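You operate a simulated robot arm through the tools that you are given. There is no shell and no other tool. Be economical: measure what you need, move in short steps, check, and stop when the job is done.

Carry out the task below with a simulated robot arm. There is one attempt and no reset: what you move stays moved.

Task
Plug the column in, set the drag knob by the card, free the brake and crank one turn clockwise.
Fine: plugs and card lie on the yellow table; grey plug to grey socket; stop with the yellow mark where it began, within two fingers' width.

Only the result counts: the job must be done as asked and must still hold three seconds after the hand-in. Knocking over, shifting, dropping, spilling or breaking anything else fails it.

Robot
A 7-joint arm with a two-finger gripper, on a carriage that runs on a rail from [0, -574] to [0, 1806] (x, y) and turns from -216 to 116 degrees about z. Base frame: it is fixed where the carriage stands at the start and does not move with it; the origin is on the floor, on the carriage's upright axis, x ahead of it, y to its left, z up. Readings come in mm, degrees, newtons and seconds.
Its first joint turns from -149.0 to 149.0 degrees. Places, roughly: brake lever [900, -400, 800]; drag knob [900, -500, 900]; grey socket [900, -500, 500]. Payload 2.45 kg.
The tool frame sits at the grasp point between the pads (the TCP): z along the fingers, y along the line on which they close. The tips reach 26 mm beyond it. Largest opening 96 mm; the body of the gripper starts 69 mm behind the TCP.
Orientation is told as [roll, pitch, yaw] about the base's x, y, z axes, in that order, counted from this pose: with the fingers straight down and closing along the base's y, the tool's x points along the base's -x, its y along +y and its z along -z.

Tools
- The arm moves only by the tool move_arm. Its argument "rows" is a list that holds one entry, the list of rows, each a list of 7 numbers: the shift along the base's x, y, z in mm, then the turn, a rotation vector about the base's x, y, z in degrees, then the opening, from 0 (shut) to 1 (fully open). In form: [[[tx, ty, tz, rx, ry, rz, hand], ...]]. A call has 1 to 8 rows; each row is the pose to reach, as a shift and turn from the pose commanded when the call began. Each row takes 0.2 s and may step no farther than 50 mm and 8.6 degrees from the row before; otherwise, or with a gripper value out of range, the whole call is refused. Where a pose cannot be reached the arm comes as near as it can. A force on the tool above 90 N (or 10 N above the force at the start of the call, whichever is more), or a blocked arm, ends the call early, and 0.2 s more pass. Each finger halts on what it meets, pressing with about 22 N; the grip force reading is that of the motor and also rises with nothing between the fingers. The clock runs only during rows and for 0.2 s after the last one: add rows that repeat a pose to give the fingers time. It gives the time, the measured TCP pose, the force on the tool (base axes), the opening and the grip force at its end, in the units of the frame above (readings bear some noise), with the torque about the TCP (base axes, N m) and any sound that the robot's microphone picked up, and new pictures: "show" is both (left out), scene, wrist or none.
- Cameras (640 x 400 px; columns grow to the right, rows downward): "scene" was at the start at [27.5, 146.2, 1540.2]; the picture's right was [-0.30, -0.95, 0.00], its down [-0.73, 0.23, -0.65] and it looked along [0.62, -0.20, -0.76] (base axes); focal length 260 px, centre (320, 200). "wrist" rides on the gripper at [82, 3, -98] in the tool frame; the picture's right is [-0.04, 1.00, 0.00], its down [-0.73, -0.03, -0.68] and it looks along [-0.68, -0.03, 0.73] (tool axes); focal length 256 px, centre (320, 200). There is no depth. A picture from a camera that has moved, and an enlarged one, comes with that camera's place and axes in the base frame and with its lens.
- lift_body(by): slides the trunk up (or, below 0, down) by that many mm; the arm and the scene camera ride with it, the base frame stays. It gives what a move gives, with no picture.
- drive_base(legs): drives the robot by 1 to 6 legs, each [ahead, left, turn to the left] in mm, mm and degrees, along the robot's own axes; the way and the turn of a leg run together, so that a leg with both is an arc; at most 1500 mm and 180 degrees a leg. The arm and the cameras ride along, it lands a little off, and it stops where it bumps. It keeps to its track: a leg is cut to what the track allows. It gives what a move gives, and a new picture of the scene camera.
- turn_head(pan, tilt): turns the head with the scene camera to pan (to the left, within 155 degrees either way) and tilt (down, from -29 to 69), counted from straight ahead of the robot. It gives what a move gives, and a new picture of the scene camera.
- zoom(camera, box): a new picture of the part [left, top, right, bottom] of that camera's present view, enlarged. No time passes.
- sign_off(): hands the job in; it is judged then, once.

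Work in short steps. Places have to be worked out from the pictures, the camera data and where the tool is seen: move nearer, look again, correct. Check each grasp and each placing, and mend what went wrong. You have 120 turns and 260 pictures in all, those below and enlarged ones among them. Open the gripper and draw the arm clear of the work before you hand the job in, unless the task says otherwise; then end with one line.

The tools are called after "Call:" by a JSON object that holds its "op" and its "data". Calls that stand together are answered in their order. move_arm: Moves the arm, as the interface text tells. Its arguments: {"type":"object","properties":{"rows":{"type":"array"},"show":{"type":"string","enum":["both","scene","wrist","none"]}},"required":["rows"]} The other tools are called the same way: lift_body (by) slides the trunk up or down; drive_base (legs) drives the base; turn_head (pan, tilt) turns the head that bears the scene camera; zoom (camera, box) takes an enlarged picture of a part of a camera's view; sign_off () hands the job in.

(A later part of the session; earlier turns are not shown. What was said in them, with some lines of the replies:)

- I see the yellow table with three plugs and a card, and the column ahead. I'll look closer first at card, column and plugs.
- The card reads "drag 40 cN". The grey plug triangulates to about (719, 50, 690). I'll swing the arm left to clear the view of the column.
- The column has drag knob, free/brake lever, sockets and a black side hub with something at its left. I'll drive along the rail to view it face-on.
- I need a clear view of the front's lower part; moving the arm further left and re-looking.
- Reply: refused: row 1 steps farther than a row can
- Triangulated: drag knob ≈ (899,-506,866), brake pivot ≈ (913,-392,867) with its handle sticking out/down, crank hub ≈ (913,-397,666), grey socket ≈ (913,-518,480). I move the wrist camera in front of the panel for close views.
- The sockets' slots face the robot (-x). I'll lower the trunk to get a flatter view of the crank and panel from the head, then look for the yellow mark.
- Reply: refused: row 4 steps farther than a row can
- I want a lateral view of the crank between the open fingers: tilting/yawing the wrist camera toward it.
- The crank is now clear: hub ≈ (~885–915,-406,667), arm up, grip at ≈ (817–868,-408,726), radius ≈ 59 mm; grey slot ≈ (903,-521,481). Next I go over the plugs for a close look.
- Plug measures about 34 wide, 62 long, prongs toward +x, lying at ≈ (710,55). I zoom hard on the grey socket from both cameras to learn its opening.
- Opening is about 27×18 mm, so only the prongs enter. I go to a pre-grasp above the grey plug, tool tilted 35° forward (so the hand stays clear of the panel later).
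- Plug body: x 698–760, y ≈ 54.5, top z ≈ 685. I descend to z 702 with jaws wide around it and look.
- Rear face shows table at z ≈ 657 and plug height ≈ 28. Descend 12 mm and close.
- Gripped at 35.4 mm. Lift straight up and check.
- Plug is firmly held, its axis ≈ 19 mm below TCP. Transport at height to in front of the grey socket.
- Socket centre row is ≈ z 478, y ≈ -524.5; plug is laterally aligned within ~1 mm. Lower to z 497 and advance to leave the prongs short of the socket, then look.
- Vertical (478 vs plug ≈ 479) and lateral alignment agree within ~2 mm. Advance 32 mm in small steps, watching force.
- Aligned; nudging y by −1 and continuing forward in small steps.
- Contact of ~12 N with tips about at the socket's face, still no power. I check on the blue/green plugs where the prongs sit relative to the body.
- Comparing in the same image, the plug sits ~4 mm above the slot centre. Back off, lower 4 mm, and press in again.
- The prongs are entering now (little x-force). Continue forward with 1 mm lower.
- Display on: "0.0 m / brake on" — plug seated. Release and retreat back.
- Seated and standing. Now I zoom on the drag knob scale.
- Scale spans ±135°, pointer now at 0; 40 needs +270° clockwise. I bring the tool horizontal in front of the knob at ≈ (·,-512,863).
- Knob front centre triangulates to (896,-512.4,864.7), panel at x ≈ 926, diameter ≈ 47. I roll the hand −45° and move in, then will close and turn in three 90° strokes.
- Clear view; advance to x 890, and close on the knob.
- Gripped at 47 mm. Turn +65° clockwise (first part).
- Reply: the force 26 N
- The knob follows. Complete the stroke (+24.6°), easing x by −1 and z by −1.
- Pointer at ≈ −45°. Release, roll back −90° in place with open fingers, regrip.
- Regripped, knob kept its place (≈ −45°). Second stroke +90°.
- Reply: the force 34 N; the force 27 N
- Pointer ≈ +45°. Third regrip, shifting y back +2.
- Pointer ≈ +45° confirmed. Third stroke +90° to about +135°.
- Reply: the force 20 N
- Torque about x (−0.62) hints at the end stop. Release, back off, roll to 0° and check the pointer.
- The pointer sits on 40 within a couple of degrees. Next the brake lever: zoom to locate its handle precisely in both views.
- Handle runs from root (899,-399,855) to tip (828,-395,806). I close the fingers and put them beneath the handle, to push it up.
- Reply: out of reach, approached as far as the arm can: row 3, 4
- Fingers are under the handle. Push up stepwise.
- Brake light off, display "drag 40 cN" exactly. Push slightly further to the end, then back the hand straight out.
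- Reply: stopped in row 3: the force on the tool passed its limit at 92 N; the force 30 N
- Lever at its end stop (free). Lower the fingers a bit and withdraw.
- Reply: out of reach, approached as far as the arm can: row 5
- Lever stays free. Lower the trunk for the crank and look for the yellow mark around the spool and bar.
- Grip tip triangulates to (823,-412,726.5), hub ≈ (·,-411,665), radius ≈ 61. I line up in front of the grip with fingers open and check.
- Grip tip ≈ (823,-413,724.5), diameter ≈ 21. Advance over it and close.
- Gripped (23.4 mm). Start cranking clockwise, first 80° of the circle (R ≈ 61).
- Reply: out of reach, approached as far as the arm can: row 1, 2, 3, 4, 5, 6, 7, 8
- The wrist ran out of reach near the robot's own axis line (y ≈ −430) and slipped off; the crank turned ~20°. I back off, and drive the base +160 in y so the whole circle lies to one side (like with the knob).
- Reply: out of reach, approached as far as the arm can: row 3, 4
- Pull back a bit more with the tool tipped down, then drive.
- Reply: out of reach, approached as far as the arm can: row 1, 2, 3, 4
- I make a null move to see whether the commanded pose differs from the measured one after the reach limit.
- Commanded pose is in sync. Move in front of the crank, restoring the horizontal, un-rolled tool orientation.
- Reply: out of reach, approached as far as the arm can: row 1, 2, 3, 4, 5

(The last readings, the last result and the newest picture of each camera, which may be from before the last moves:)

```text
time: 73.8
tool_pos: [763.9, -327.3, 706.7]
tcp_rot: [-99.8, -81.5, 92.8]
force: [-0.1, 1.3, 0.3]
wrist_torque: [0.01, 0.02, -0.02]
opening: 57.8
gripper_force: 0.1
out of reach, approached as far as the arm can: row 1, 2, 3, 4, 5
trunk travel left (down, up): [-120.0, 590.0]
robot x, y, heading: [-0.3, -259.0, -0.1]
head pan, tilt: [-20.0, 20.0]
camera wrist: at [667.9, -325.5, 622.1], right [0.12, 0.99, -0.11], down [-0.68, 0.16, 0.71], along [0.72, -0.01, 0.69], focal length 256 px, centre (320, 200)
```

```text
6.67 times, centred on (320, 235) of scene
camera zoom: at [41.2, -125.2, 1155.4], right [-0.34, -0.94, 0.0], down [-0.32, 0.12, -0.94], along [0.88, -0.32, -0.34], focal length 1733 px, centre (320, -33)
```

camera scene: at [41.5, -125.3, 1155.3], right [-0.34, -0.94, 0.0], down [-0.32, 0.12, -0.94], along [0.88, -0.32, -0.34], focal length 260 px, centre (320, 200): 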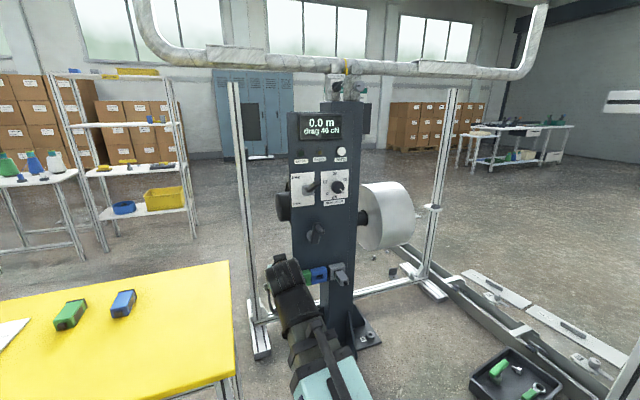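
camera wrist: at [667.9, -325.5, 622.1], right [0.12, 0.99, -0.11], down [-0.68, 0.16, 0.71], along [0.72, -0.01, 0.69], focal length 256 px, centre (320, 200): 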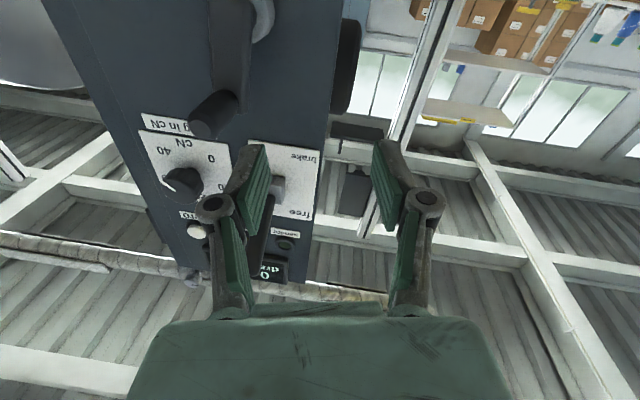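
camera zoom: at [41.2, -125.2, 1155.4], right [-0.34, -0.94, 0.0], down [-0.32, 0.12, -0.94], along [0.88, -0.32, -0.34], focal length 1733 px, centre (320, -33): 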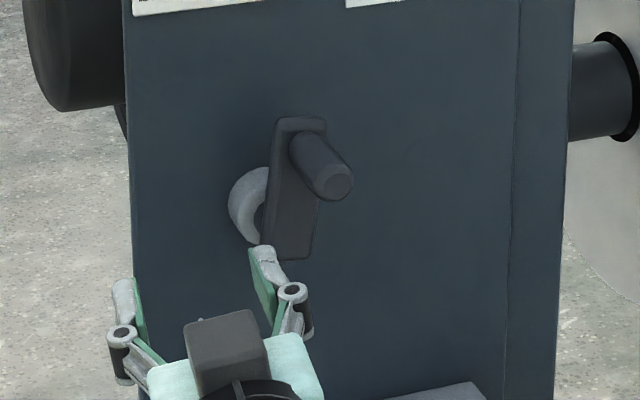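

The horizontal orientation hits a joint limit in this arm posture. I'll use a tool tilted −40° instead (it worked across the axis before); fingers still pinch the grip sideways.

Call:
{"op": "move_arm", "data": {"rows": [[[-10, 0, 4, 0, 7.1, 0, 0.6], [-20, 0, 8, 0, 14.3, 0, 0.6], [-30, 0, 12, 0, 21.4, 0, 0.6], [-30, 0, 15, 0, 28.6, 0, 0.6], [-30, 0, 15, 0, 35.7, 0, 0.6], [-30, 0, 15, 0, 42.9, 0, 0.6], [-30, 0, 15, 0, 50, 0, 0.6]]], "show": "both"}}

Call:
{"op": "zoom", "data": {"camera": "scene", "box": [290, 205, 350, 265]}}

```text
time: 75.4
tool_pos: [735.9, -226.2, 685.9]
tcp_rot: [-13.2, -41.3, 4.5]
force: [0.1, 0.2, 0.4]
wrist_torque: [-0.01, 0.01, 0.01]
opening: 57.5
gripper_force: 0.2
out of reach, approached as far as the arm can: row 1, 2, 3, 4, 5, 6, 7
trunk travel left (down, up): [-120.0, 590.0]
robot x, y, heading: [-1.1, -262.7, -0.2]
head pan, tilt: [-20.0, 20.0]
camera scene: at [41.4, -125.4, 1155.3], right [-0.34, -0.94, 0.0], down [-0.32, 0.12, -0.94], along [0.88, -0.32, -0.34], focal length 260 px, centre (320, 200)
camera wrist: at [609.3, -211.3, 703.1], right [0.1, 0.98, -0.14], down [0.1, 0.13, 0.99], along [0.99, -0.12, -0.08], focal length 256 px, centre (320, 200)
```

scene: 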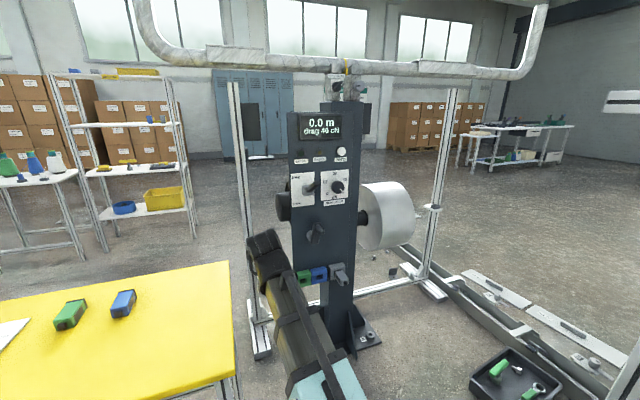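
wrist: 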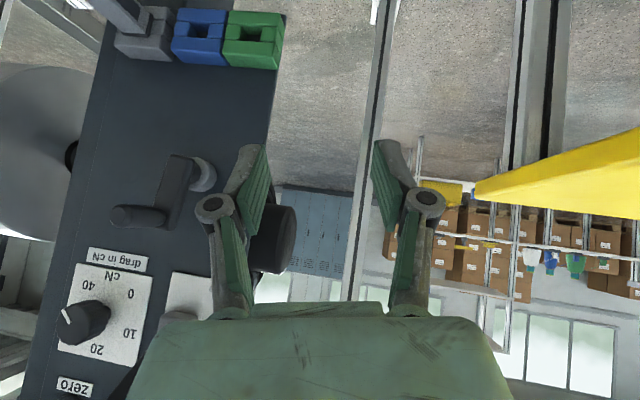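

```text
6.67 times, centred on (320, 235) of scene
camera zoom: at [41.4, -125.4, 1155.3], right [-0.34, -0.94, 0.0], down [-0.32, 0.12, -0.94], along [0.88, -0.32, -0.34], focal length 1733 px, centre (320, -33)
```

zoom: 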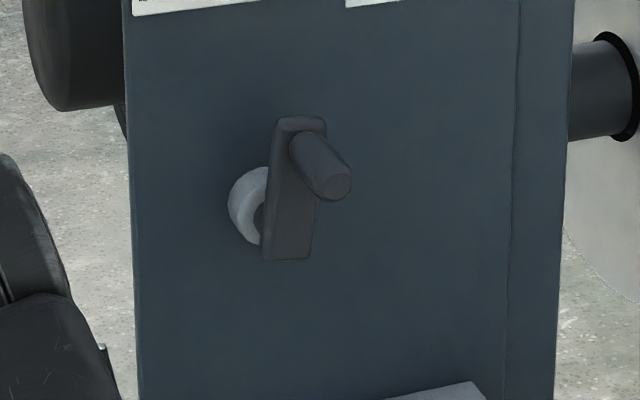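

The arm's posture is stuck at a joint limit. I raise the trunk (lower relative arm height, a comfortable region) and re-straighten the tool.

Call:
{"op": "lift_body", "data": {"by": 230}}

Call:
{"op": "move_arm", "data": {"rows": [[[-20, 0, 0, 3, 8, -1, 0.6], [-40, 0, 0, 6, 16, -2, 0.6], [-60, 0, -30, 9, 24, -3, 0.6], [-80, 0, -60, 12, 32, -4, 0.6], [-80, 0, -90, 13, 40, -4.5, 0.6], [-80, 0, -130, 13, 41, -4.5, 0.6]]], "show": "none"}}

```text
time: 77.8
tool_pos: [735.2, -226.6, 915.2]
tcp_rot: [-13.2, -41.4, 4.7]
force: [0.1, 0.5, -0.1]
wrist_torque: [0.0, 0.01, 0.0]
opening: 57.3
gripper_force: 0.1
trunk travel left (down, up): [-350.0, 360.0]
robot x, y, heading: [-1.1, -264.7, 0.0]
head pan, tilt: [-20.0, 20.0]
```

```text
time: 79.2
tool_pos: [652.0, -228.1, 798.8]
tcp_rot: [-15.4, -2.8, -5.0]
force: [0.5, 0.2, 1.2]
wrist_torque: [0.01, -0.03, 0.03]
opening: 57.5
gripper_force: 0.1
out of reach, approached as far as the arm can: row 1, 2, 3, 4, 5, 6
trunk travel left (down, up): [-350.0, 360.0]
robot x, y, heading: [-0.2, -263.4, -0.3]
head pan, tilt: [-20.0, 20.0]
```

Still a residual roll; let me look at the arm's posture.

Call:
{"op": "turn_head", "data": {"pan": 0, "tilt": 60}}

```text
time: 80.3
tool_pos: [652.3, -228.2, 800.4]
tcp_rot: [-15.3, -2.8, -4.9]
force: [0.2, -0.2, -0.2]
wrist_torque: [0.03, 0.03, -0.01]
opening: 57.7
gripper_force: 0.2
trunk travel left (down, up): [-350.0, 360.0]
robot x, y, heading: [1.4, -263.4, 0.1]
head pan, tilt: [0.0, 60.0]
camera scene: at [20.7, -93.5, 1327.2], right [0.0, -1.0, 0.0], down [-0.87, 0.0, -0.5], along [0.5, 0.0, -0.87], focal length 260 px, centre (320, 200)
```

scene: 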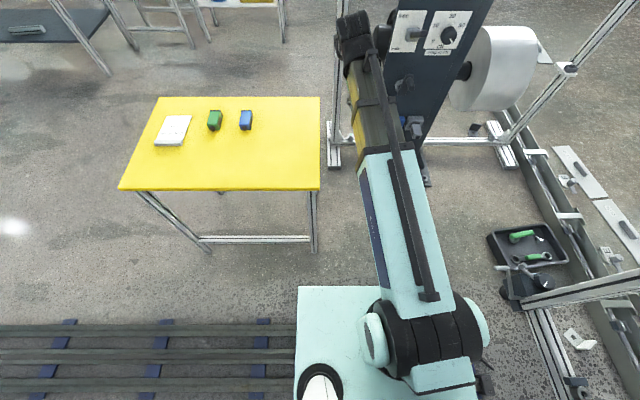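

Call:
{"op": "move_arm", "data": {"rows": [[[0, -40, 0, 0, 0, 0, 0.6], [0, -80, 0, 0, 0, 0, 0.6], [0, -120, 0, 0, 0, 0, 0.6], [0, -160, 0, 0, 0, 0, 0.6], [0, -200, 0, 0, 0, 0, 0.6]]], "show": "none"}}

```text
time: 81.5
tool_pos: [664.0, -321.9, 769.2]
tcp_rot: [-15.3, -4.4, -10.1]
force: [-0.4, -0.2, 0.6]
wrist_torque: [0.01, -0.01, 0.03]
opening: 57.5
gripper_force: 0.1
out of reach, approached as far as the arm can: row 1, 2, 3, 4, 5
trunk travel left (down, up): [-350.0, 360.0]
robot x, y, heading: [-1.5, -266.6, -0.3]
head pan, tilt: [0.0, 60.0]
```

Try the other side: swing the arm to +y to free the limited joint.

Call:
{"op": "move_arm", "data": {"rows": [[[0, 48, 10, 0, 0, 0, 0.6], [0, 96, 15, 0, 0, 0, 0.6], [0, 144, 20, 0, 0, 0, 0.6], [0, 192, 30, 0, 0, 0, 0.6], [0, 240, 40, 0, 0, 0, 0.6], [0, 288, 50, 0, 0, 0, 0.6], [0, 336, 60, 0, 0, 0, 0.6], [0, 384, 60, 0, 0, 0, 0.6]]], "show": "none"}}

```text
time: 83.3
tool_pos: [665.8, 60.9, 833.0]
tcp_rot: [-16.1, -4.7, -10.0]
force: [-0.2, -0.6, 0.9]
wrist_torque: [0.02, -0.04, 0.0]
opening: 57.5
gripper_force: 0.1
trunk travel left (down, up): [-350.0, 360.0]
robot x, y, heading: [2.9, -264.6, 0.1]
head pan, tilt: [0.0, 60.0]
```

The arm is free here (no limit reported). Straighten the orientation back to zero.

Call:
{"op": "move_arm", "data": {"rows": [[[0, 0, 0, 5.5, 1.1, 3.5, 0.6], [0, 0, 0, 11, 2.1, 7.1, 0.6], [0, 0, 0, 16.4, 3.2, 10.6, 0.6]]], "show": "none"}}

Call:
{"op": "move_arm", "data": {"rows": [[[0, -48, 0, 0, 0, 0, 0.6], [0, -96, 0, 0, 0, 0, 0.6], [0, -144, 0, 0, 0, 0, 0.6], [0, -192, 0, 0, 0, 0, 0.6], [0, -240, 0, 0, 0, 0, 0.6], [0, -288, 0, 0, 0, 0, 0.6]]], "show": "scene"}}

```text
time: 84.1
tool_pos: [662.8, 59.9, 840.7]
tcp_rot: [-13.8, -7.0, -0.5]
force: [-1.0, -0.1, -0.6]
wrist_torque: [-0.03, 0.0, 0.0]
opening: 57.7
gripper_force: 0.1
out of reach, approached as far as the arm can: row 1, 2, 3
trunk travel left (down, up): [-350.0, 360.0]
robot x, y, heading: [-3.7, -257.4, 0.0]
head pan, tilt: [0.0, 60.0]
```

```text
time: 85.5
tool_pos: [661.2, -213.5, 840.4]
tcp_rot: [-14.5, -7.4, -1.0]
force: [0.7, 0.9, -1.1]
wrist_torque: [0.0, 0.02, 0.03]
opening: 57.7
gripper_force: 0.0
out of reach, approached as far as the arm can: row 6
trunk travel left (down, up): [-350.0, 360.0]
robot x, y, heading: [0.9, -261.5, -0.1]
head pan, tilt: [0.0, 60.0]
camera scene: at [20.6, -93.3, 1327.2], right [0.0, -1.0, 0.0], down [-0.87, 0.0, -0.5], along [0.5, 0.0, -0.87], focal length 260 px, centre (320, 200)
```

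scene: 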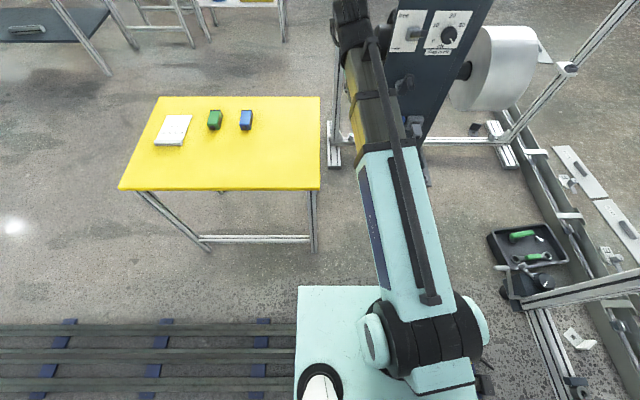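

The wrist is wound against a joint limit: it can't roll past about −14°, and needs the target to lie to the robot's left. A 14° sideways lean is harmless for cranking, so I drive the base right (to y ≈ −565) so the crank is at +100..+220 offset.

Call:
{"op": "drive_base", "data": {"legs": [[0, -303, 0]]}}

Call:
{"op": "turn_head", "data": {"pan": 0, "tilt": 35}}

```text
time: 87.5
tool_pos: [659.6, -518.6, 839.6]
tcp_rot: [-14.5, -7.3, -0.9]
force: [-0.4, -0.8, 0.3]
wrist_torque: [-0.01, -0.03, -0.01]
opening: 57.7
gripper_force: 0.0
trunk travel left (down, up): [-350.0, 360.0]
robot x, y, heading: [0.1, -572.1, 0.1]
head pan, tilt: [0.0, 60.0]
camera scene: at [20.0, -400.8, 1327.2], right [0.0, -1.0, 0.0], down [-0.87, 0.0, -0.5], along [0.5, 0.0, -0.87], focal length 260 px, centre (320, 200)
```

scene: 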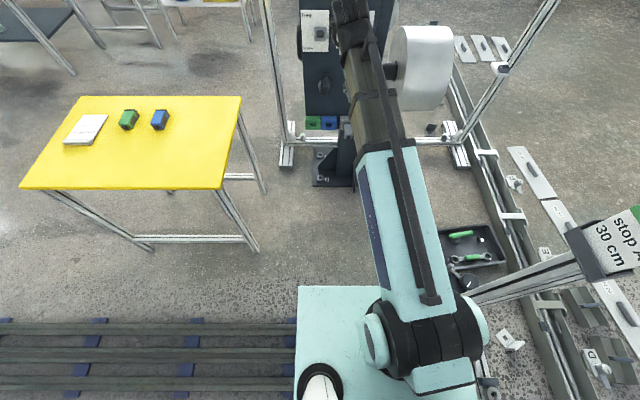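

```text
time: 88.4
tool_pos: [659.5, -518.6, 839.1]
tcp_rot: [-14.6, -7.5, -0.8]
force: [0.3, -0.5, -0.2]
wrist_torque: [0.0, 0.01, -0.01]
opening: 57.5
gripper_force: 0.0
trunk travel left (down, up): [-350.0, 360.0]
robot x, y, heading: [1.8, -571.3, -0.3]
head pan, tilt: [0.0, 35.0]
camera scene: at [41.4, -400.8, 1361.4], right [0.0, -1.0, 0.0], down [-0.57, 0.0, -0.82], along [0.82, 0.0, -0.57], focal length 260 px, centre (320, 200)
```

scene: 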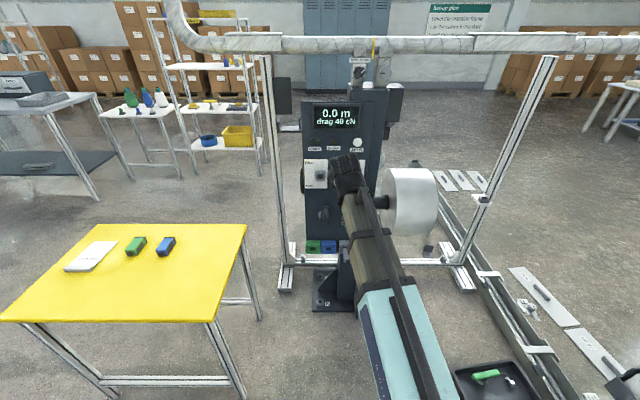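

Now tilt the tool forward to −40° and go in front of the crank grip.

Call:
{"op": "move_arm", "data": {"rows": [[[10, 30, 0, 0, -6.6, 0, 0.6], [20, 60, 0, 0, -13.2, 0, 0.6], [35, 86, -20, 0, -19.8, 0, 0.6], [50, 90, -50, 0, -26.4, 0, 0.6], [65, 90, -85, 0, -33, 0, 0.6]]], "show": "both"}}

Call:
{"op": "zoom", "data": {"camera": "scene", "box": [290, 170, 370, 260]}}

```text
time: 89.6
tool_pos: [722.8, -428.0, 754.3]
tcp_rot: [-13.8, -40.5, -1.1]
force: [-0.2, -0.3, 0.3]
wrist_torque: [-0.01, -0.01, -0.01]
opening: 57.7
gripper_force: 0.0
trunk travel left (down, up): [-350.0, 360.0]
robot x, y, heading: [0.4, -571.1, 0.2]
head pan, tilt: [0.0, 35.0]
camera scene: at [41.2, -400.9, 1361.6], right [0.0, -1.0, 0.0], down [-0.57, 0.0, -0.82], along [0.82, 0.0, -0.57], focal length 260 px, centre (320, 200)
camera wrist: at [600.6, -400.3, 773.3], right [0.2, 0.97, -0.16], down [0.13, 0.13, 0.98], along [0.97, -0.22, -0.1], focal length 256 px, centre (320, 200)
```

scene: 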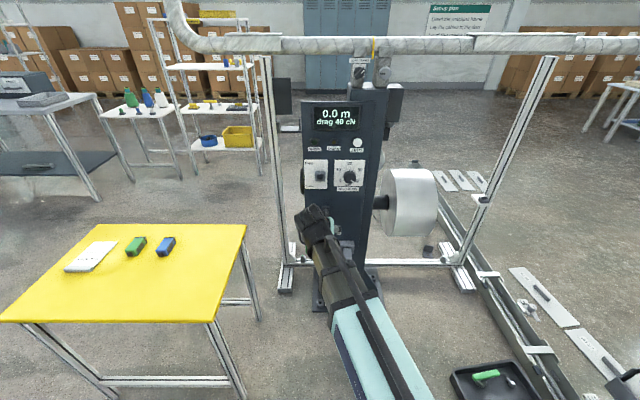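
wrist: 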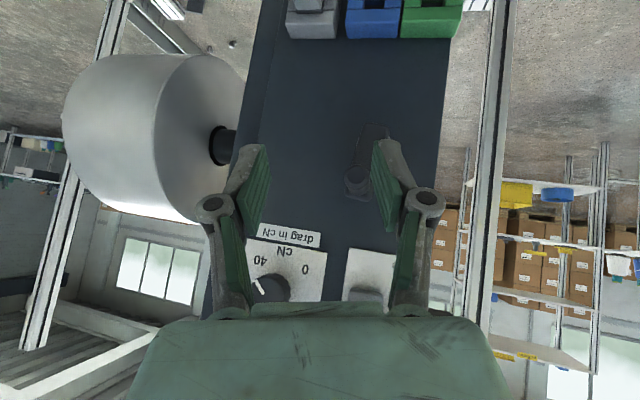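

```text
4.44 times, centred on (330, 215) of scene
camera zoom: at [41.2, -400.9, 1361.6], right [0.0, -1.0, 0.0], down [-0.57, 0.0, -0.82], along [0.82, 0.0, -0.57], focal length 1155 px, centre (276, 133)
```

zoom: 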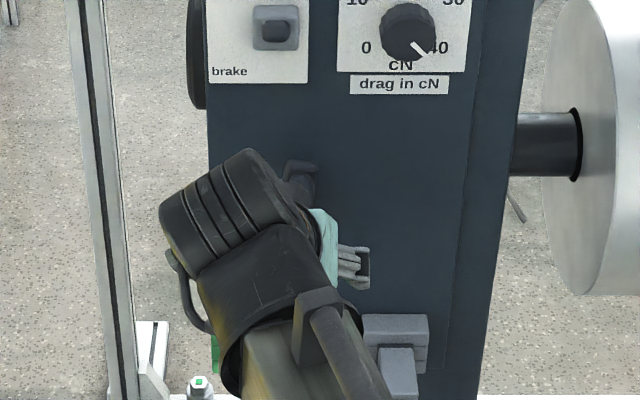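

No limit now. Zoom on the grip to locate it.

Call:
{"op": "zoom", "data": {"camera": "wrist", "box": [300, 100, 400, 220]}}

```text
3.33 times, centred on (350, 160) of wrist
camera zoom: at [600.6, -400.3, 773.3], right [0.2, 0.97, -0.16], down [0.13, 0.13, 0.98], along [0.97, -0.22, -0.1], focal length 853 px, centre (220, 333)
```

zoom: 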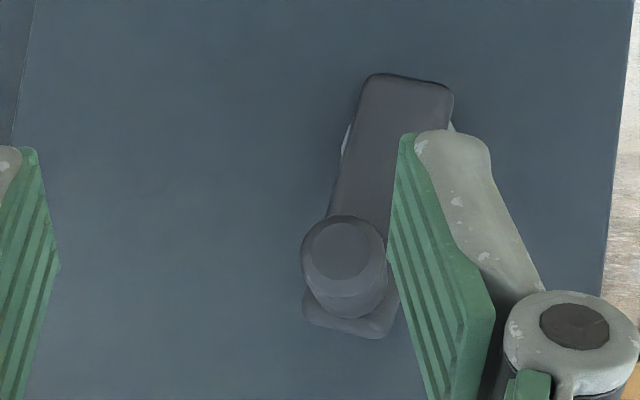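

Grip is at (823–868, -420.7, 725); R ≈ 60. Approach straddling it and close.

Call:
{"op": "move_arm", "data": {"rows": [[[35, 4, -22, 0, 0, 0, 0.6], [75, 7, -29, 0, 0, 0, 0.6], [100, 7.3, -29, 0, 0, 0, 0.6], [115, 7.3, -29, 0, 0, 0, 0.6], [115, 7.3, -29, 0, 0, 0, 0.6]]], "show": "wrist"}}

```text
time: 90.8
tool_pos: [840.0, -421.2, 725.2]
tcp_rot: [-13.9, -40.4, -1.0]
force: [0.3, -0.3, 0.5]
wrist_torque: [0.0, -0.03, 0.0]
opening: 57.4
gripper_force: 0.0
trunk travel left (down, up): [-350.0, 360.0]
robot x, y, heading: [2.6, -570.5, 0.1]
head pan, tilt: [0.0, 35.0]
camera wrist: at [717.8, -392.6, 744.8], right [0.2, 0.97, -0.16], down [0.13, 0.13, 0.98], along [0.97, -0.22, -0.1], focal length 256 px, centre (320, 200)
```

wrist: 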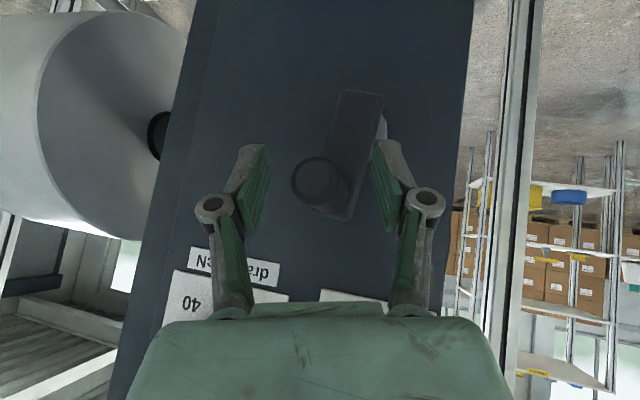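

Grip is centred between the fingers. Close.

Call:
{"op": "move_arm", "data": {"rows": [[[0, 0, 0, 0, 0, 0, 0.1], [0, 0, 0, 0, 0, 0, 0.1]]], "show": "none"}}

```text
time: 91.4
tool_pos: [839.9, -420.5, 725.1]
tcp_rot: [-13.8, -40.3, -1.0]
force: [-2.3, 2.3, 2.2]
wrist_torque: [0.08, 0.29, 1.19]
opening: 26.6
gripper_force: 44.7
trunk travel left (down, up): [-350.0, 360.0]
robot x, y, heading: [-1.5, -572.9, 0.1]
head pan, tilt: [0.0, 35.0]
```

Gripped. Crank clockwise 80° following the circle (centre y −411.7, z 665.7).

Call:
{"op": "move_arm", "data": {"rows": [[[0, -10.2, -2.4, 0, 0, 0, 0.1], [0, -19.8, -6.6, 0, 0, 0, 0.1], [0, -28.5, -12.4, 0, 0, 0, 0.1], [0, -36.1, -19.6, 0, 0, 0, 0.1], [0, -42.3, -28, 0, 0, 0, 0.1], [0, -47, -37.4, 0, 0, 0, 0.1], [0, -49.9, -47.4, 0, 0, 0, 0.1], [0, -51.1, -57.8, 0, 0, 0, 0.1]]], "show": "wrist"}}

Call:
{"op": "zoom", "data": {"camera": "scene", "box": [290, 90, 450, 270]}}

```text
time: 93.2
tool_pos: [839.6, -472.9, 666.8]
tcp_rot: [-14.0, -40.3, -1.2]
force: [-5.2, 8.5, -6.8]
wrist_torque: [0.0, 0.31, 0.49]
opening: 24.8
gripper_force: 45.1
trunk travel left (down, up): [-350.0, 360.0]
robot x, y, heading: [-3.3, -571.8, 0.3]
head pan, tilt: [0.0, 35.0]
camera wrist: at [717.0, -445.5, 685.7], right [0.21, 0.97, -0.16], down [0.13, 0.13, 0.98], along [0.97, -0.22, -0.1], focal length 256 px, centre (320, 200)
```

wrist: 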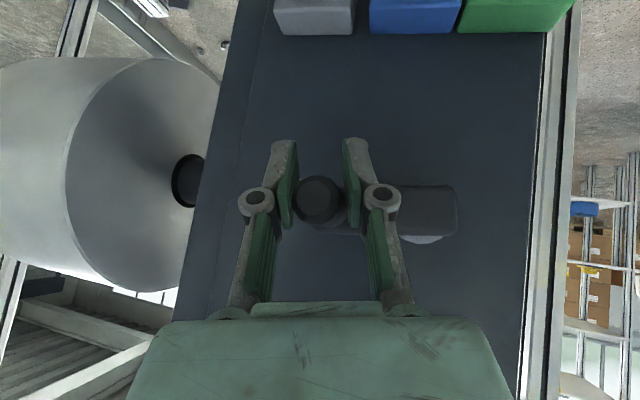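

```text
2.22 times, centred on (370, 180) of scene
camera zoom: at [41.9, -400.4, 1361.1], right [0.0, -1.0, 0.0], down [-0.57, 0.0, -0.82], along [0.82, 0.0, -0.57], focal length 578 px, centre (209, 244)
```

zoom: 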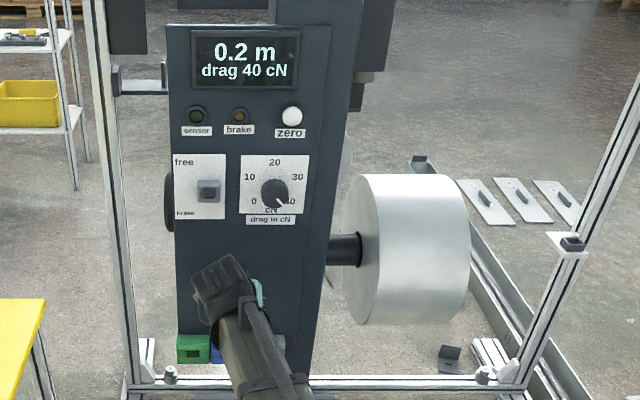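

Quarter turn done, display 0.2 m. Continue to ~168°.

Call:
{"op": "move_arm", "data": {"rows": [[[0, 0.6, -10.4, 0, 0, 0, 0.1], [0, 3.1, -20.6, 0, 0, 0, 0.1], [0, 7.3, -30.2, 0, 0, 0, 0.1], [0, 13, -38.9, 0, 0, 0, 0.1], [0, 20.2, -46.5, 0, 0, 0, 0.1], [0, 28.6, -52.7, 0, 0, 0, 0.1], [0, 38, -57.4, 0, 0, 0, 0.1], [0, 48, -60.4, 0, 0, 0, 0.1]]], "show": "wrist"}}

Call:
{"op": "zoom", "data": {"camera": "scene", "box": [290, 90, 450, 270]}}

```text
time: 95.0
tool_pos: [838.5, -423.2, 608.8]
tcp_rot: [-14.0, -40.6, -0.7]
force: [-6.1, 3.3, 9.2]
wrist_torque: [-0.12, 0.59, 1.31]
opening: 26.7
gripper_force: 44.8
trunk travel left (down, up): [-350.0, 360.0]
robot x, y, heading: [-0.5, -571.2, 0.0]
head pan, tilt: [0.0, 35.0]
camera wrist: at [716.1, -394.8, 627.8], right [0.2, 0.97, -0.16], down [0.13, 0.13, 0.98], along [0.97, -0.22, -0.09], focal length 256 px, centre (320, 200)
```

wrist: 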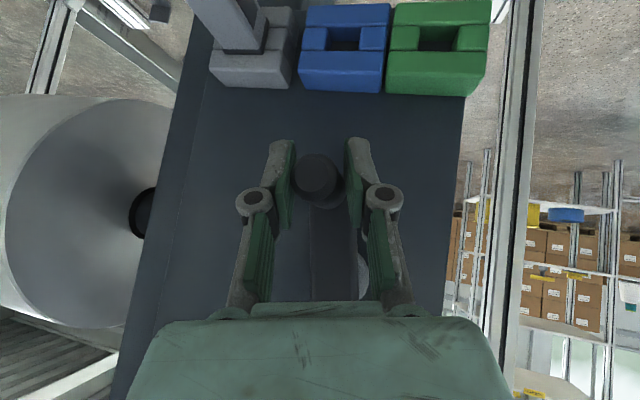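

```text
2.22 times, centred on (370, 180) of scene
camera zoom: at [40.2, -400.6, 1361.9], right [0.0, -1.0, 0.0], down [-0.57, 0.0, -0.82], along [0.82, 0.0, -0.57], focal length 578 px, centre (209, 244)
```

zoom: 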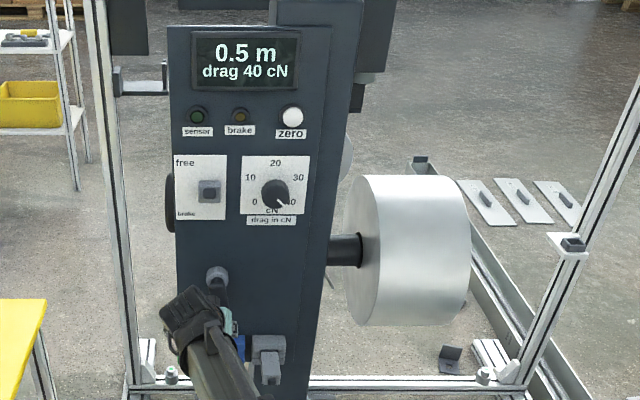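

Display 0.5 m; continue to ~248°.

Call:
{"op": "move_arm", "data": {"rows": [[[0, 10.4, -1.2, 0, 0, 0, 0.1], [0, 20.8, -0.5, 0, 0, 0, 0.1], [0, 31, 1.9, 0, 0, 0, 0.1], [0, 40.6, 6.1, 0, 0, 0, 0.1], [0, 49.3, 11.8, 0, 0, 0, 0.1], [0, 56.9, 19, 0, 0, 0, 0.1], [0, 63.1, 27.4, 0, 0, 0, 0.1], [0, 67.8, 36.8, 0, 0, 0, 0.1]]], "show": "wrist"}}

Call:
{"op": "zoom", "data": {"camera": "scene", "box": [290, 90, 450, 270]}}

```text
time: 96.8
tool_pos: [840.3, -355.6, 647.0]
tcp_rot: [-13.9, -40.5, -1.1]
force: [-13.6, -6.2, 3.0]
wrist_torque: [0.21, 0.51, 0.89]
opening: 27.1
gripper_force: 44.8
trunk travel left (down, up): [-350.0, 360.0]
robot x, y, heading: [0.6, -573.1, -0.1]
head pan, tilt: [0.0, 35.0]
camera wrist: at [716.7, -327.6, 665.9], right [0.2, 0.97, -0.16], down [0.13, 0.13, 0.98], along [0.97, -0.22, -0.1], focal length 256 px, centre (320, 200)
```

wrist: 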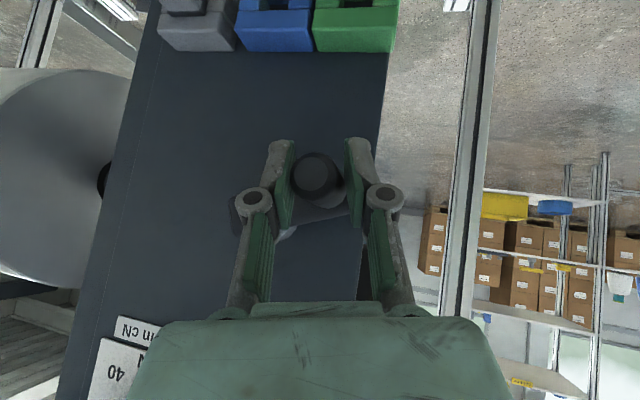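

```text
2.22 times, centred on (370, 180) of scene
camera zoom: at [40.3, -401.3, 1361.9], right [0.0, -1.0, 0.0], down [-0.57, 0.0, -0.82], along [0.82, 0.0, -0.57], focal length 578 px, centre (209, 244)
```

zoom: 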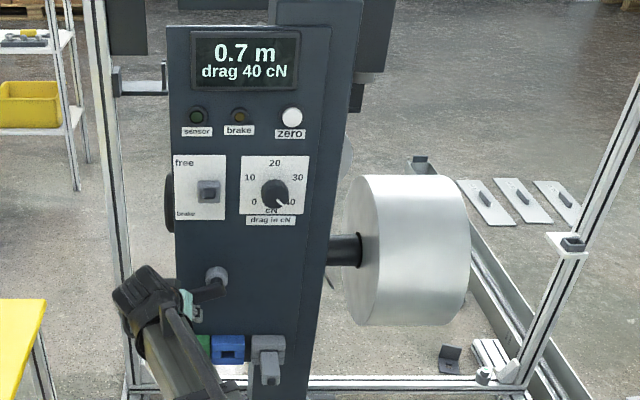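

0.7 m; continue to ~328°.

Call:
{"op": "move_arm", "data": {"rows": [[[0, 3, 10, 0, 0, 0, 0.1], [0, 4.2, 20.4, 0, 0, 0, 0.1], [0, 3.5, 30.9, 0, 0, 0, 0.1], [0, 1.1, 41, 0, 0, 0, 0.1], [0, -3.1, 50.6, 0, 0, 0, 0.1], [0, -8.9, 59.3, 0, 0, 0, 0.1], [0, -16.1, 66.9, 0, 0, 0, 0.1], [0, -24.5, 73.1, 0, 0, 0, 0.1]]], "show": "wrist"}}

Call:
{"op": "zoom", "data": {"camera": "scene", "box": [290, 90, 450, 270]}}

```text
time: 98.6
tool_pos: [839.4, -385.6, 719.3]
tcp_rot: [-14.4, -40.6, -1.0]
force: [-2.3, 5.0, 17.7]
wrist_torque: [0.21, 0.52, 1.2]
opening: 26.9
gripper_force: 45.2
trunk travel left (down, up): [-350.0, 360.0]
robot x, y, heading: [1.6, -568.6, -0.2]
head pan, tilt: [0.0, 35.0]
camera wrist: at [716.6, -356.9, 738.5], right [0.21, 0.96, -0.16], down [0.13, 0.14, 0.98], along [0.97, -0.23, -0.09], focal length 256 px, centre (320, 200)
```

wrist: 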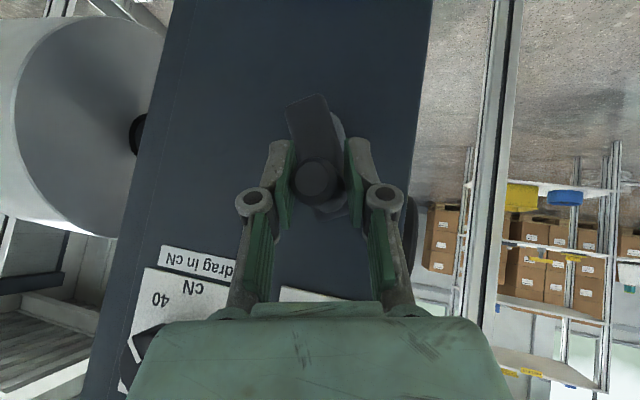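

```text
2.22 times, centred on (370, 180) of scene
camera zoom: at [40.1, -401.0, 1361.8], right [0.0, -1.0, 0.0], down [-0.57, 0.0, -0.82], along [0.82, 0.0, -0.57], focal length 578 px, centre (209, 244)
```

zoom: 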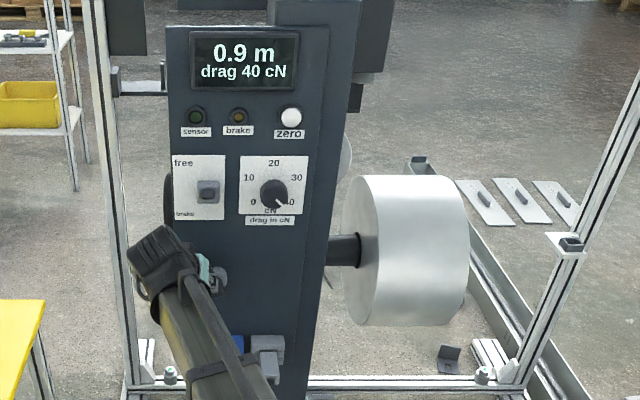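

0.9 m; last ~33° back to the starting top position.

Call:
{"op": "move_arm", "data": {"rows": [[[0, -9.4, 4.7, 0, 0, 0, 0.1], [0, -19.4, 7.6, 0, 0, 0, 0.1], [0, -29.8, 8.8, 0, 0, 0, 0.1], [0, -33.1, 8.8, 0, 0, 0, 0.1], [0, -33.1, 8.8, 0, 0, 0, 0.1]]], "show": "wrist"}}

Call:
{"op": "zoom", "data": {"camera": "scene", "box": [290, 90, 450, 270]}}

Call:
{"op": "zoom", "data": {"camera": "wrist", "box": [220, 60, 440, 260]}}

```text
time: 99.8
tool_pos: [838.0, -419.4, 723.9]
tcp_rot: [-14.3, -40.2, -1.2]
force: [-10.9, -12.5, -13.7]
wrist_torque: [-0.34, 0.07, 0.96]
opening: 26.0
gripper_force: 44.8
trunk travel left (down, up): [-350.0, 360.0]
robot x, y, heading: [-1.4, -569.2, -0.1]
head pan, tilt: [0.0, 35.0]
camera wrist: at [715.9, -389.9, 744.1], right [0.21, 0.96, -0.16], down [0.13, 0.14, 0.98], along [0.97, -0.23, -0.1], focal length 256 px, centre (320, 200)
```

wrist: 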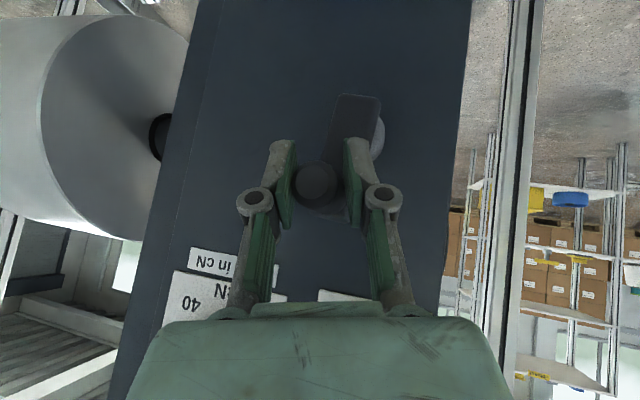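

```text
2.22 times, centred on (370, 180) of scene
camera zoom: at [42.3, -401.8, 1361.4], right [0.0, -1.0, 0.0], down [-0.57, 0.0, -0.82], along [0.82, 0.0, -0.57], focal length 578 px, centre (209, 244)
```

zoom: 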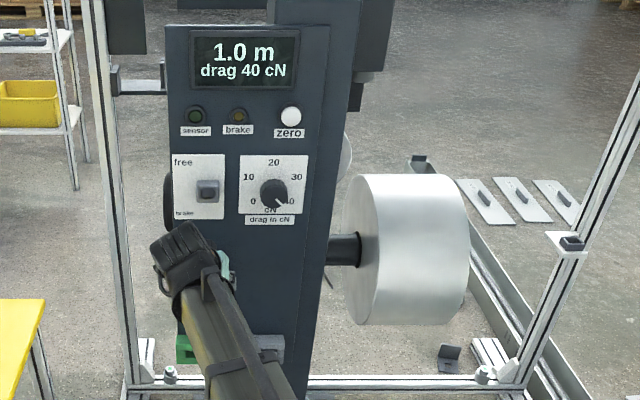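

```text
2.00 times, centred on (330, 160) of wrist
camera zoom: at [715.9, -389.9, 744.1], right [0.21, 0.96, -0.16], down [0.13, 0.14, 0.98], along [0.97, -0.23, -0.1], focal length 512 px, centre (300, 280)
```

zoom: 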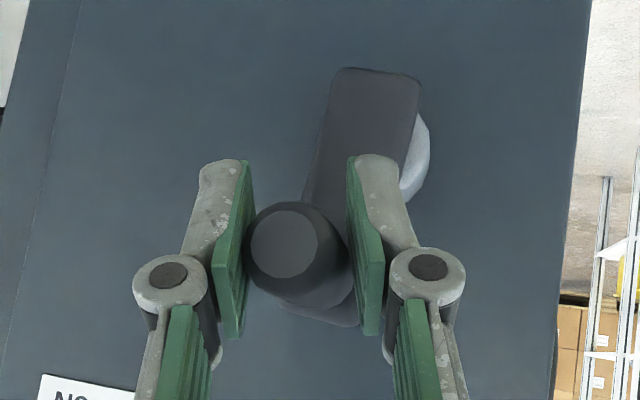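

Display reads 1.0 m; measured y −419 vs start −413. Ease back 5 mm, then release and check the crank angle.

Call:
{"op": "move_arm", "data": {"rows": [[[0, 3, 0, 0, 0, 0, 0.1], [0, 5, 0.3, 0, 0, 0, 0.1], [0, 5, 0.3, 0, 0, 0, 0.1]]], "show": "none"}}

Call:
{"op": "move_arm", "data": {"rows": [[[0, 0, 0, 0, 0, 0, 0.6], [0, 0, 0, 0, 0, 0, 0.6], [-40, 0, 5, 0, 0, 0, 0.6], [-80, 0, 20, 0, 0, 0, 0.6], [-120, 0, 35, 0, 0, 0, 0.6]]], "show": "both"}}

Call:
{"op": "zoom", "data": {"camera": "wrist", "box": [280, 80, 420, 220]}}

Call:
{"op": "zoom", "data": {"camera": "scene", "box": [290, 90, 450, 270]}}

```text
time: 100.6
tool_pos: [837.1, -409.4, 725.6]
tcp_rot: [-13.8, -40.3, -1.1]
force: [-11.3, -6.8, -9.3]
wrist_torque: [-0.11, 0.52, 0.95]
opening: 26.1
gripper_force: 45.4
trunk travel left (down, up): [-350.0, 360.0]
robot x, y, heading: [-2.8, -570.6, 0.1]
head pan, tilt: [0.0, 35.0]
```

```text
time: 101.8
tool_pos: [716.9, -408.8, 761.5]
tcp_rot: [-13.8, -40.4, -1.1]
force: [0.6, 0.8, 0.2]
wrist_torque: [-0.04, 0.01, 0.0]
opening: 57.7
gripper_force: 0.1
trunk travel left (down, up): [-350.0, 360.0]
robot x, y, heading: [-1.3, -572.1, 0.1]
head pan, tilt: [0.0, 35.0]
camera scene: at [41.9, -400.8, 1361.4], right [0.0, -1.0, 0.0], down [-0.57, 0.0, -0.82], along [0.82, 0.0, -0.57], focal length 260 px, centre (320, 200)
camera wrist: at [594.0, -380.9, 780.3], right [0.2, 0.97, -0.16], down [0.13, 0.13, 0.98], along [0.97, -0.22, -0.1], focal length 256 px, centre (320, 200)
```

scene: 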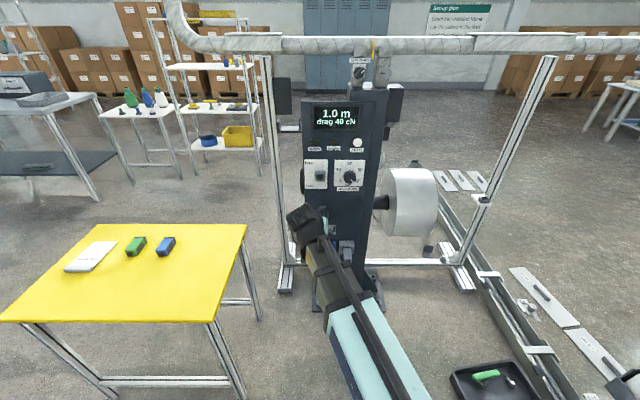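
wrist: 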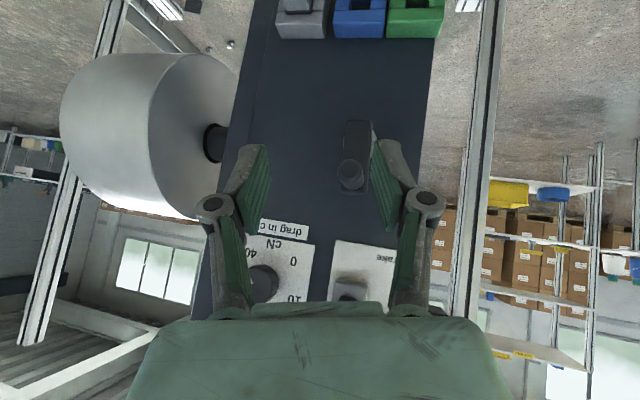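

```text
2.86 times, centred on (350, 150) of wrist
camera zoom: at [594.0, -380.9, 780.3], right [0.2, 0.97, -0.16], down [0.13, 0.13, 0.98], along [0.97, -0.22, -0.1], focal length 731 px, centre (234, 343)
```

zoom: 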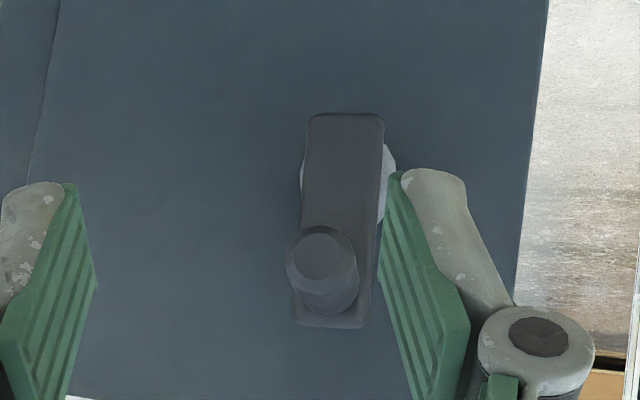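

```text
2.22 times, centred on (370, 180) of scene
camera zoom: at [41.9, -400.8, 1361.4], right [0.0, -1.0, 0.0], down [-0.57, 0.0, -0.82], along [0.82, 0.0, -0.57], focal length 578 px, centre (209, 244)
```

zoom: 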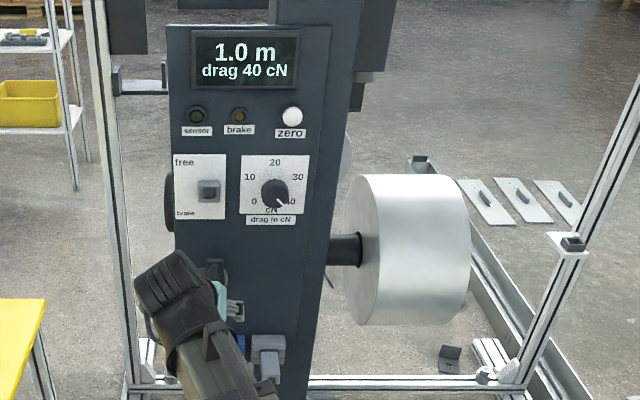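

Crank stands ~4–5° short of its start (grip y −407.5 vs −413). I regrip and nudge it 6 mm to be exact.

Call:
{"op": "move_arm", "data": {"rows": [[[40, 0, -18, 0, 0, 0, 0.6], [80, 1, -35, 0, 0, 0, 0.6], [121, 1, -35.5, 0, 0, 0, 0.6], [121, 1, -35.5, 0, 0, 0, 0.1], [121, 1, -35.5, 0, 0, 0, 0.1], [121, -2, -35.5, 0, 0, 0, 0.1], [121, -5, -35.5, 0, 0, 0, 0.1], [121, -5, -35.5, 0, 0, 0, 0.1]]], "show": "none"}}

Call:
{"op": "move_arm", "data": {"rows": [[[0, 0, 0, 0, 0, 0, 0.6], [0, 0, 0, 0, 0, 0, 0.6], [-40, 0, 5, 0, 0, 0, 0.6], [-80, 0, 20, 0, 0, 0, 0.6], [-120, 0, 35, 0, 0, 0, 0.6]]], "show": "wrist"}}

Call:
{"op": "zoom", "data": {"camera": "wrist", "box": [280, 80, 420, 220]}}

```text
time: 103.6
tool_pos: [838.7, -417.9, 725.2]
tcp_rot: [-14.1, -40.2, -1.2]
force: [-0.6, 3.1, -7.6]
wrist_torque: [0.21, 0.19, 1.01]
opening: 26.3
gripper_force: 44.9
trunk travel left (down, up): [-350.0, 360.0]
robot x, y, heading: [-0.9, -568.3, -0.1]
head pan, tilt: [0.0, 35.0]
```

```text
time: 104.8
tool_pos: [720.6, -414.5, 760.0]
tcp_rot: [-13.9, -40.3, -1.0]
force: [0.5, 0.4, -0.4]
wrist_torque: [-0.02, -0.02, 0.0]
opening: 57.6
gripper_force: 0.0
trunk travel left (down, up): [-350.0, 360.0]
robot x, y, heading: [-3.2, -568.7, 0.1]
head pan, tilt: [0.0, 35.0]
camera wrist: at [597.0, -386.3, 780.1], right [0.2, 0.97, -0.16], down [0.13, 0.13, 0.98], along [0.97, -0.22, -0.1], focal length 256 px, centre (320, 200)
```

wrist: 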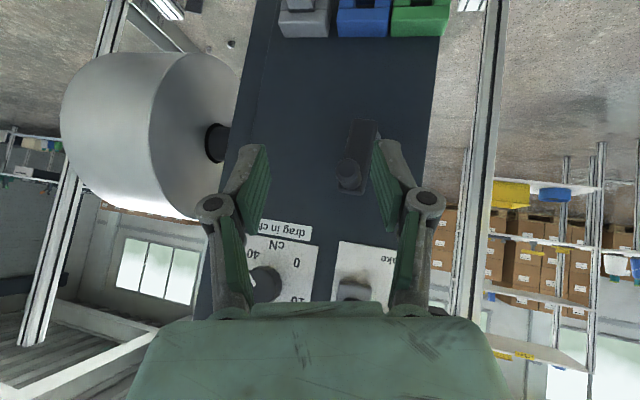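

```text
2.86 times, centred on (350, 150) of wrist
camera zoom: at [597.0, -386.3, 780.1], right [0.2, 0.97, -0.16], down [0.13, 0.13, 0.98], along [0.97, -0.22, -0.1], focal length 731 px, centre (234, 343)
```

zoom: 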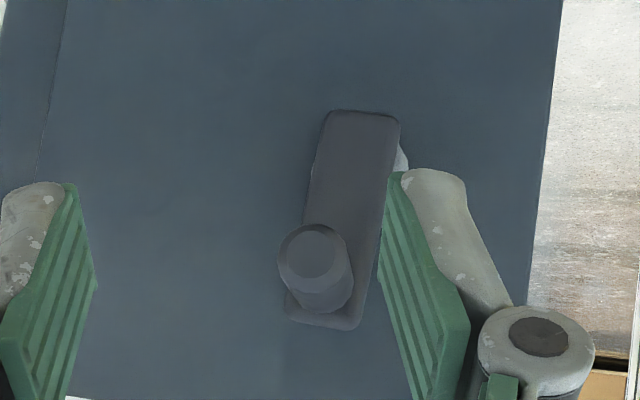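

Crank is back at its start within ~2°. Draw the arm clear and take a final look.

Call:
{"op": "move_arm", "data": {"rows": [[[-40, 0, 20, 0, 0, 0, 0.8], [-80, 0, 40, 0, 0, 0, 0.8], [-115, 20, 60, 0, 0, 0, 0.8], [-115, 60, 80, 0, 0, 0, 0.8], [-115, 105, 90, 0, 0, 0, 0.8], [-115, 150, 90, 0, 0, 0, 0.8]]], "show": "both"}}

Call:
{"op": "zoom", "data": {"camera": "scene", "box": [280, 30, 460, 300]}}

Call:
{"op": "zoom", "data": {"camera": "scene", "box": [290, 160, 380, 280]}}

```text
time: 106.2
tool_pos: [604.3, -264.5, 852.0]
tcp_rot: [-13.9, -40.2, -1.1]
force: [-0.4, -0.1, 0.0]
wrist_torque: [0.01, 0.03, 0.0]
opening: 76.9
gripper_force: 0.0
trunk travel left (down, up): [-350.0, 360.0]
robot x, y, heading: [-2.7, -570.0, 0.2]
head pan, tilt: [0.0, 35.0]
camera scene: at [41.5, -401.1, 1361.5], right [0.0, -1.0, 0.0], down [-0.57, 0.0, -0.82], along [0.82, 0.0, -0.57], focal length 260 px, centre (320, 200)
camera wrist: at [482.4, -235.8, 870.1], right [0.2, 0.97, -0.16], down [0.13, 0.13, 0.98], along [0.97, -0.22, -0.1], focal length 256 px, centre (320, 200)
```

scene: 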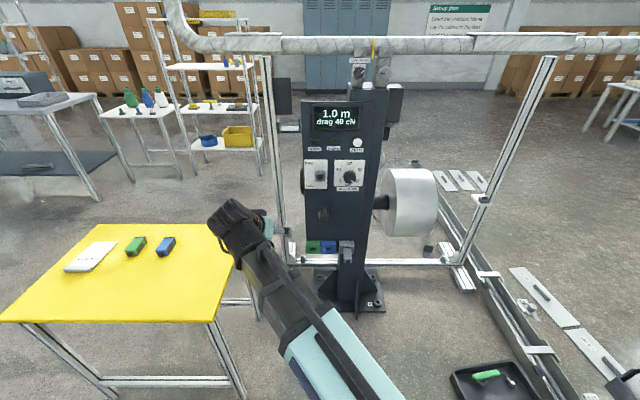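
wrist: 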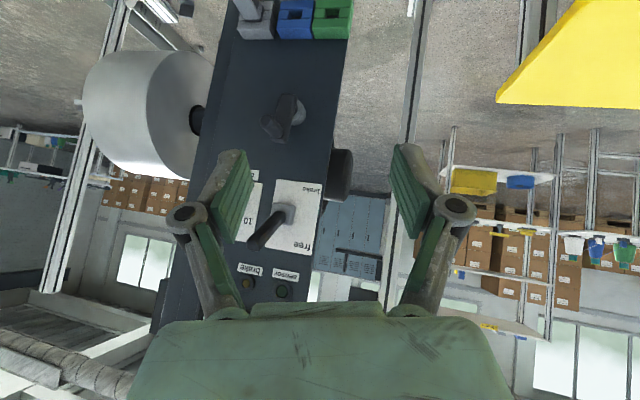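

```text
1.48 times, centred on (370, 165) of scene
camera zoom: at [41.5, -401.1, 1361.5], right [0.0, -1.0, 0.0], down [-0.57, 0.0, -0.82], along [0.82, 0.0, -0.57], focal length 385 px, centre (246, 252)
```

zoom: 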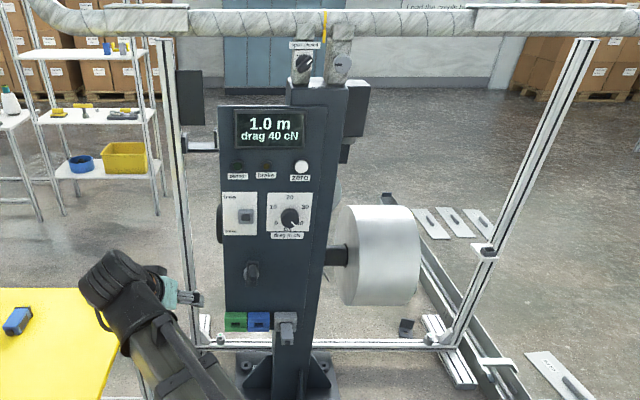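

```text
3.33 times, centred on (335, 220) of scene
camera zoom: at [41.5, -401.1, 1361.5], right [0.0, -1.0, 0.0], down [-0.57, 0.0, -0.82], along [0.82, 0.0, -0.57], focal length 866 px, centre (270, 133)
```

zoom: 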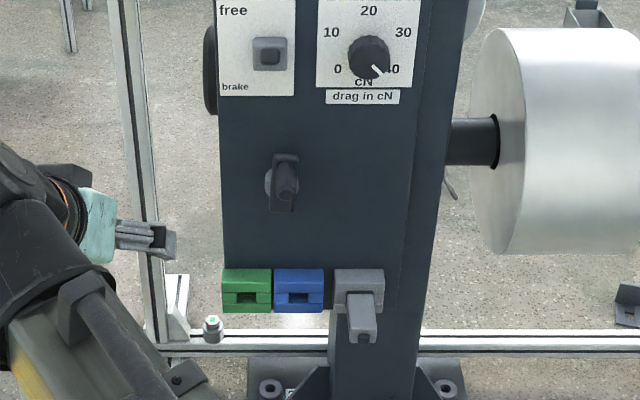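

Everything reads as asked: grey plug seated, drag 40 cN, brake free, crank returned to start after one full turn (1.0 m), arm clear and gripper open. Handing in.

Call:
{"op": "sign_off", "data": {}}

```text
The job is handed in.
```

The column is plugged in, grey plug to grey socket. The drag reads 40 cN as on the card, the brake is free, and the crank has made one clockwise turn, ending within about 2° of where it started. I never saw the yellow mark on any turning part, so I judged the end position by the crank handle. The first grip slipped about 8° into the turn, so I finished it with a second grip.
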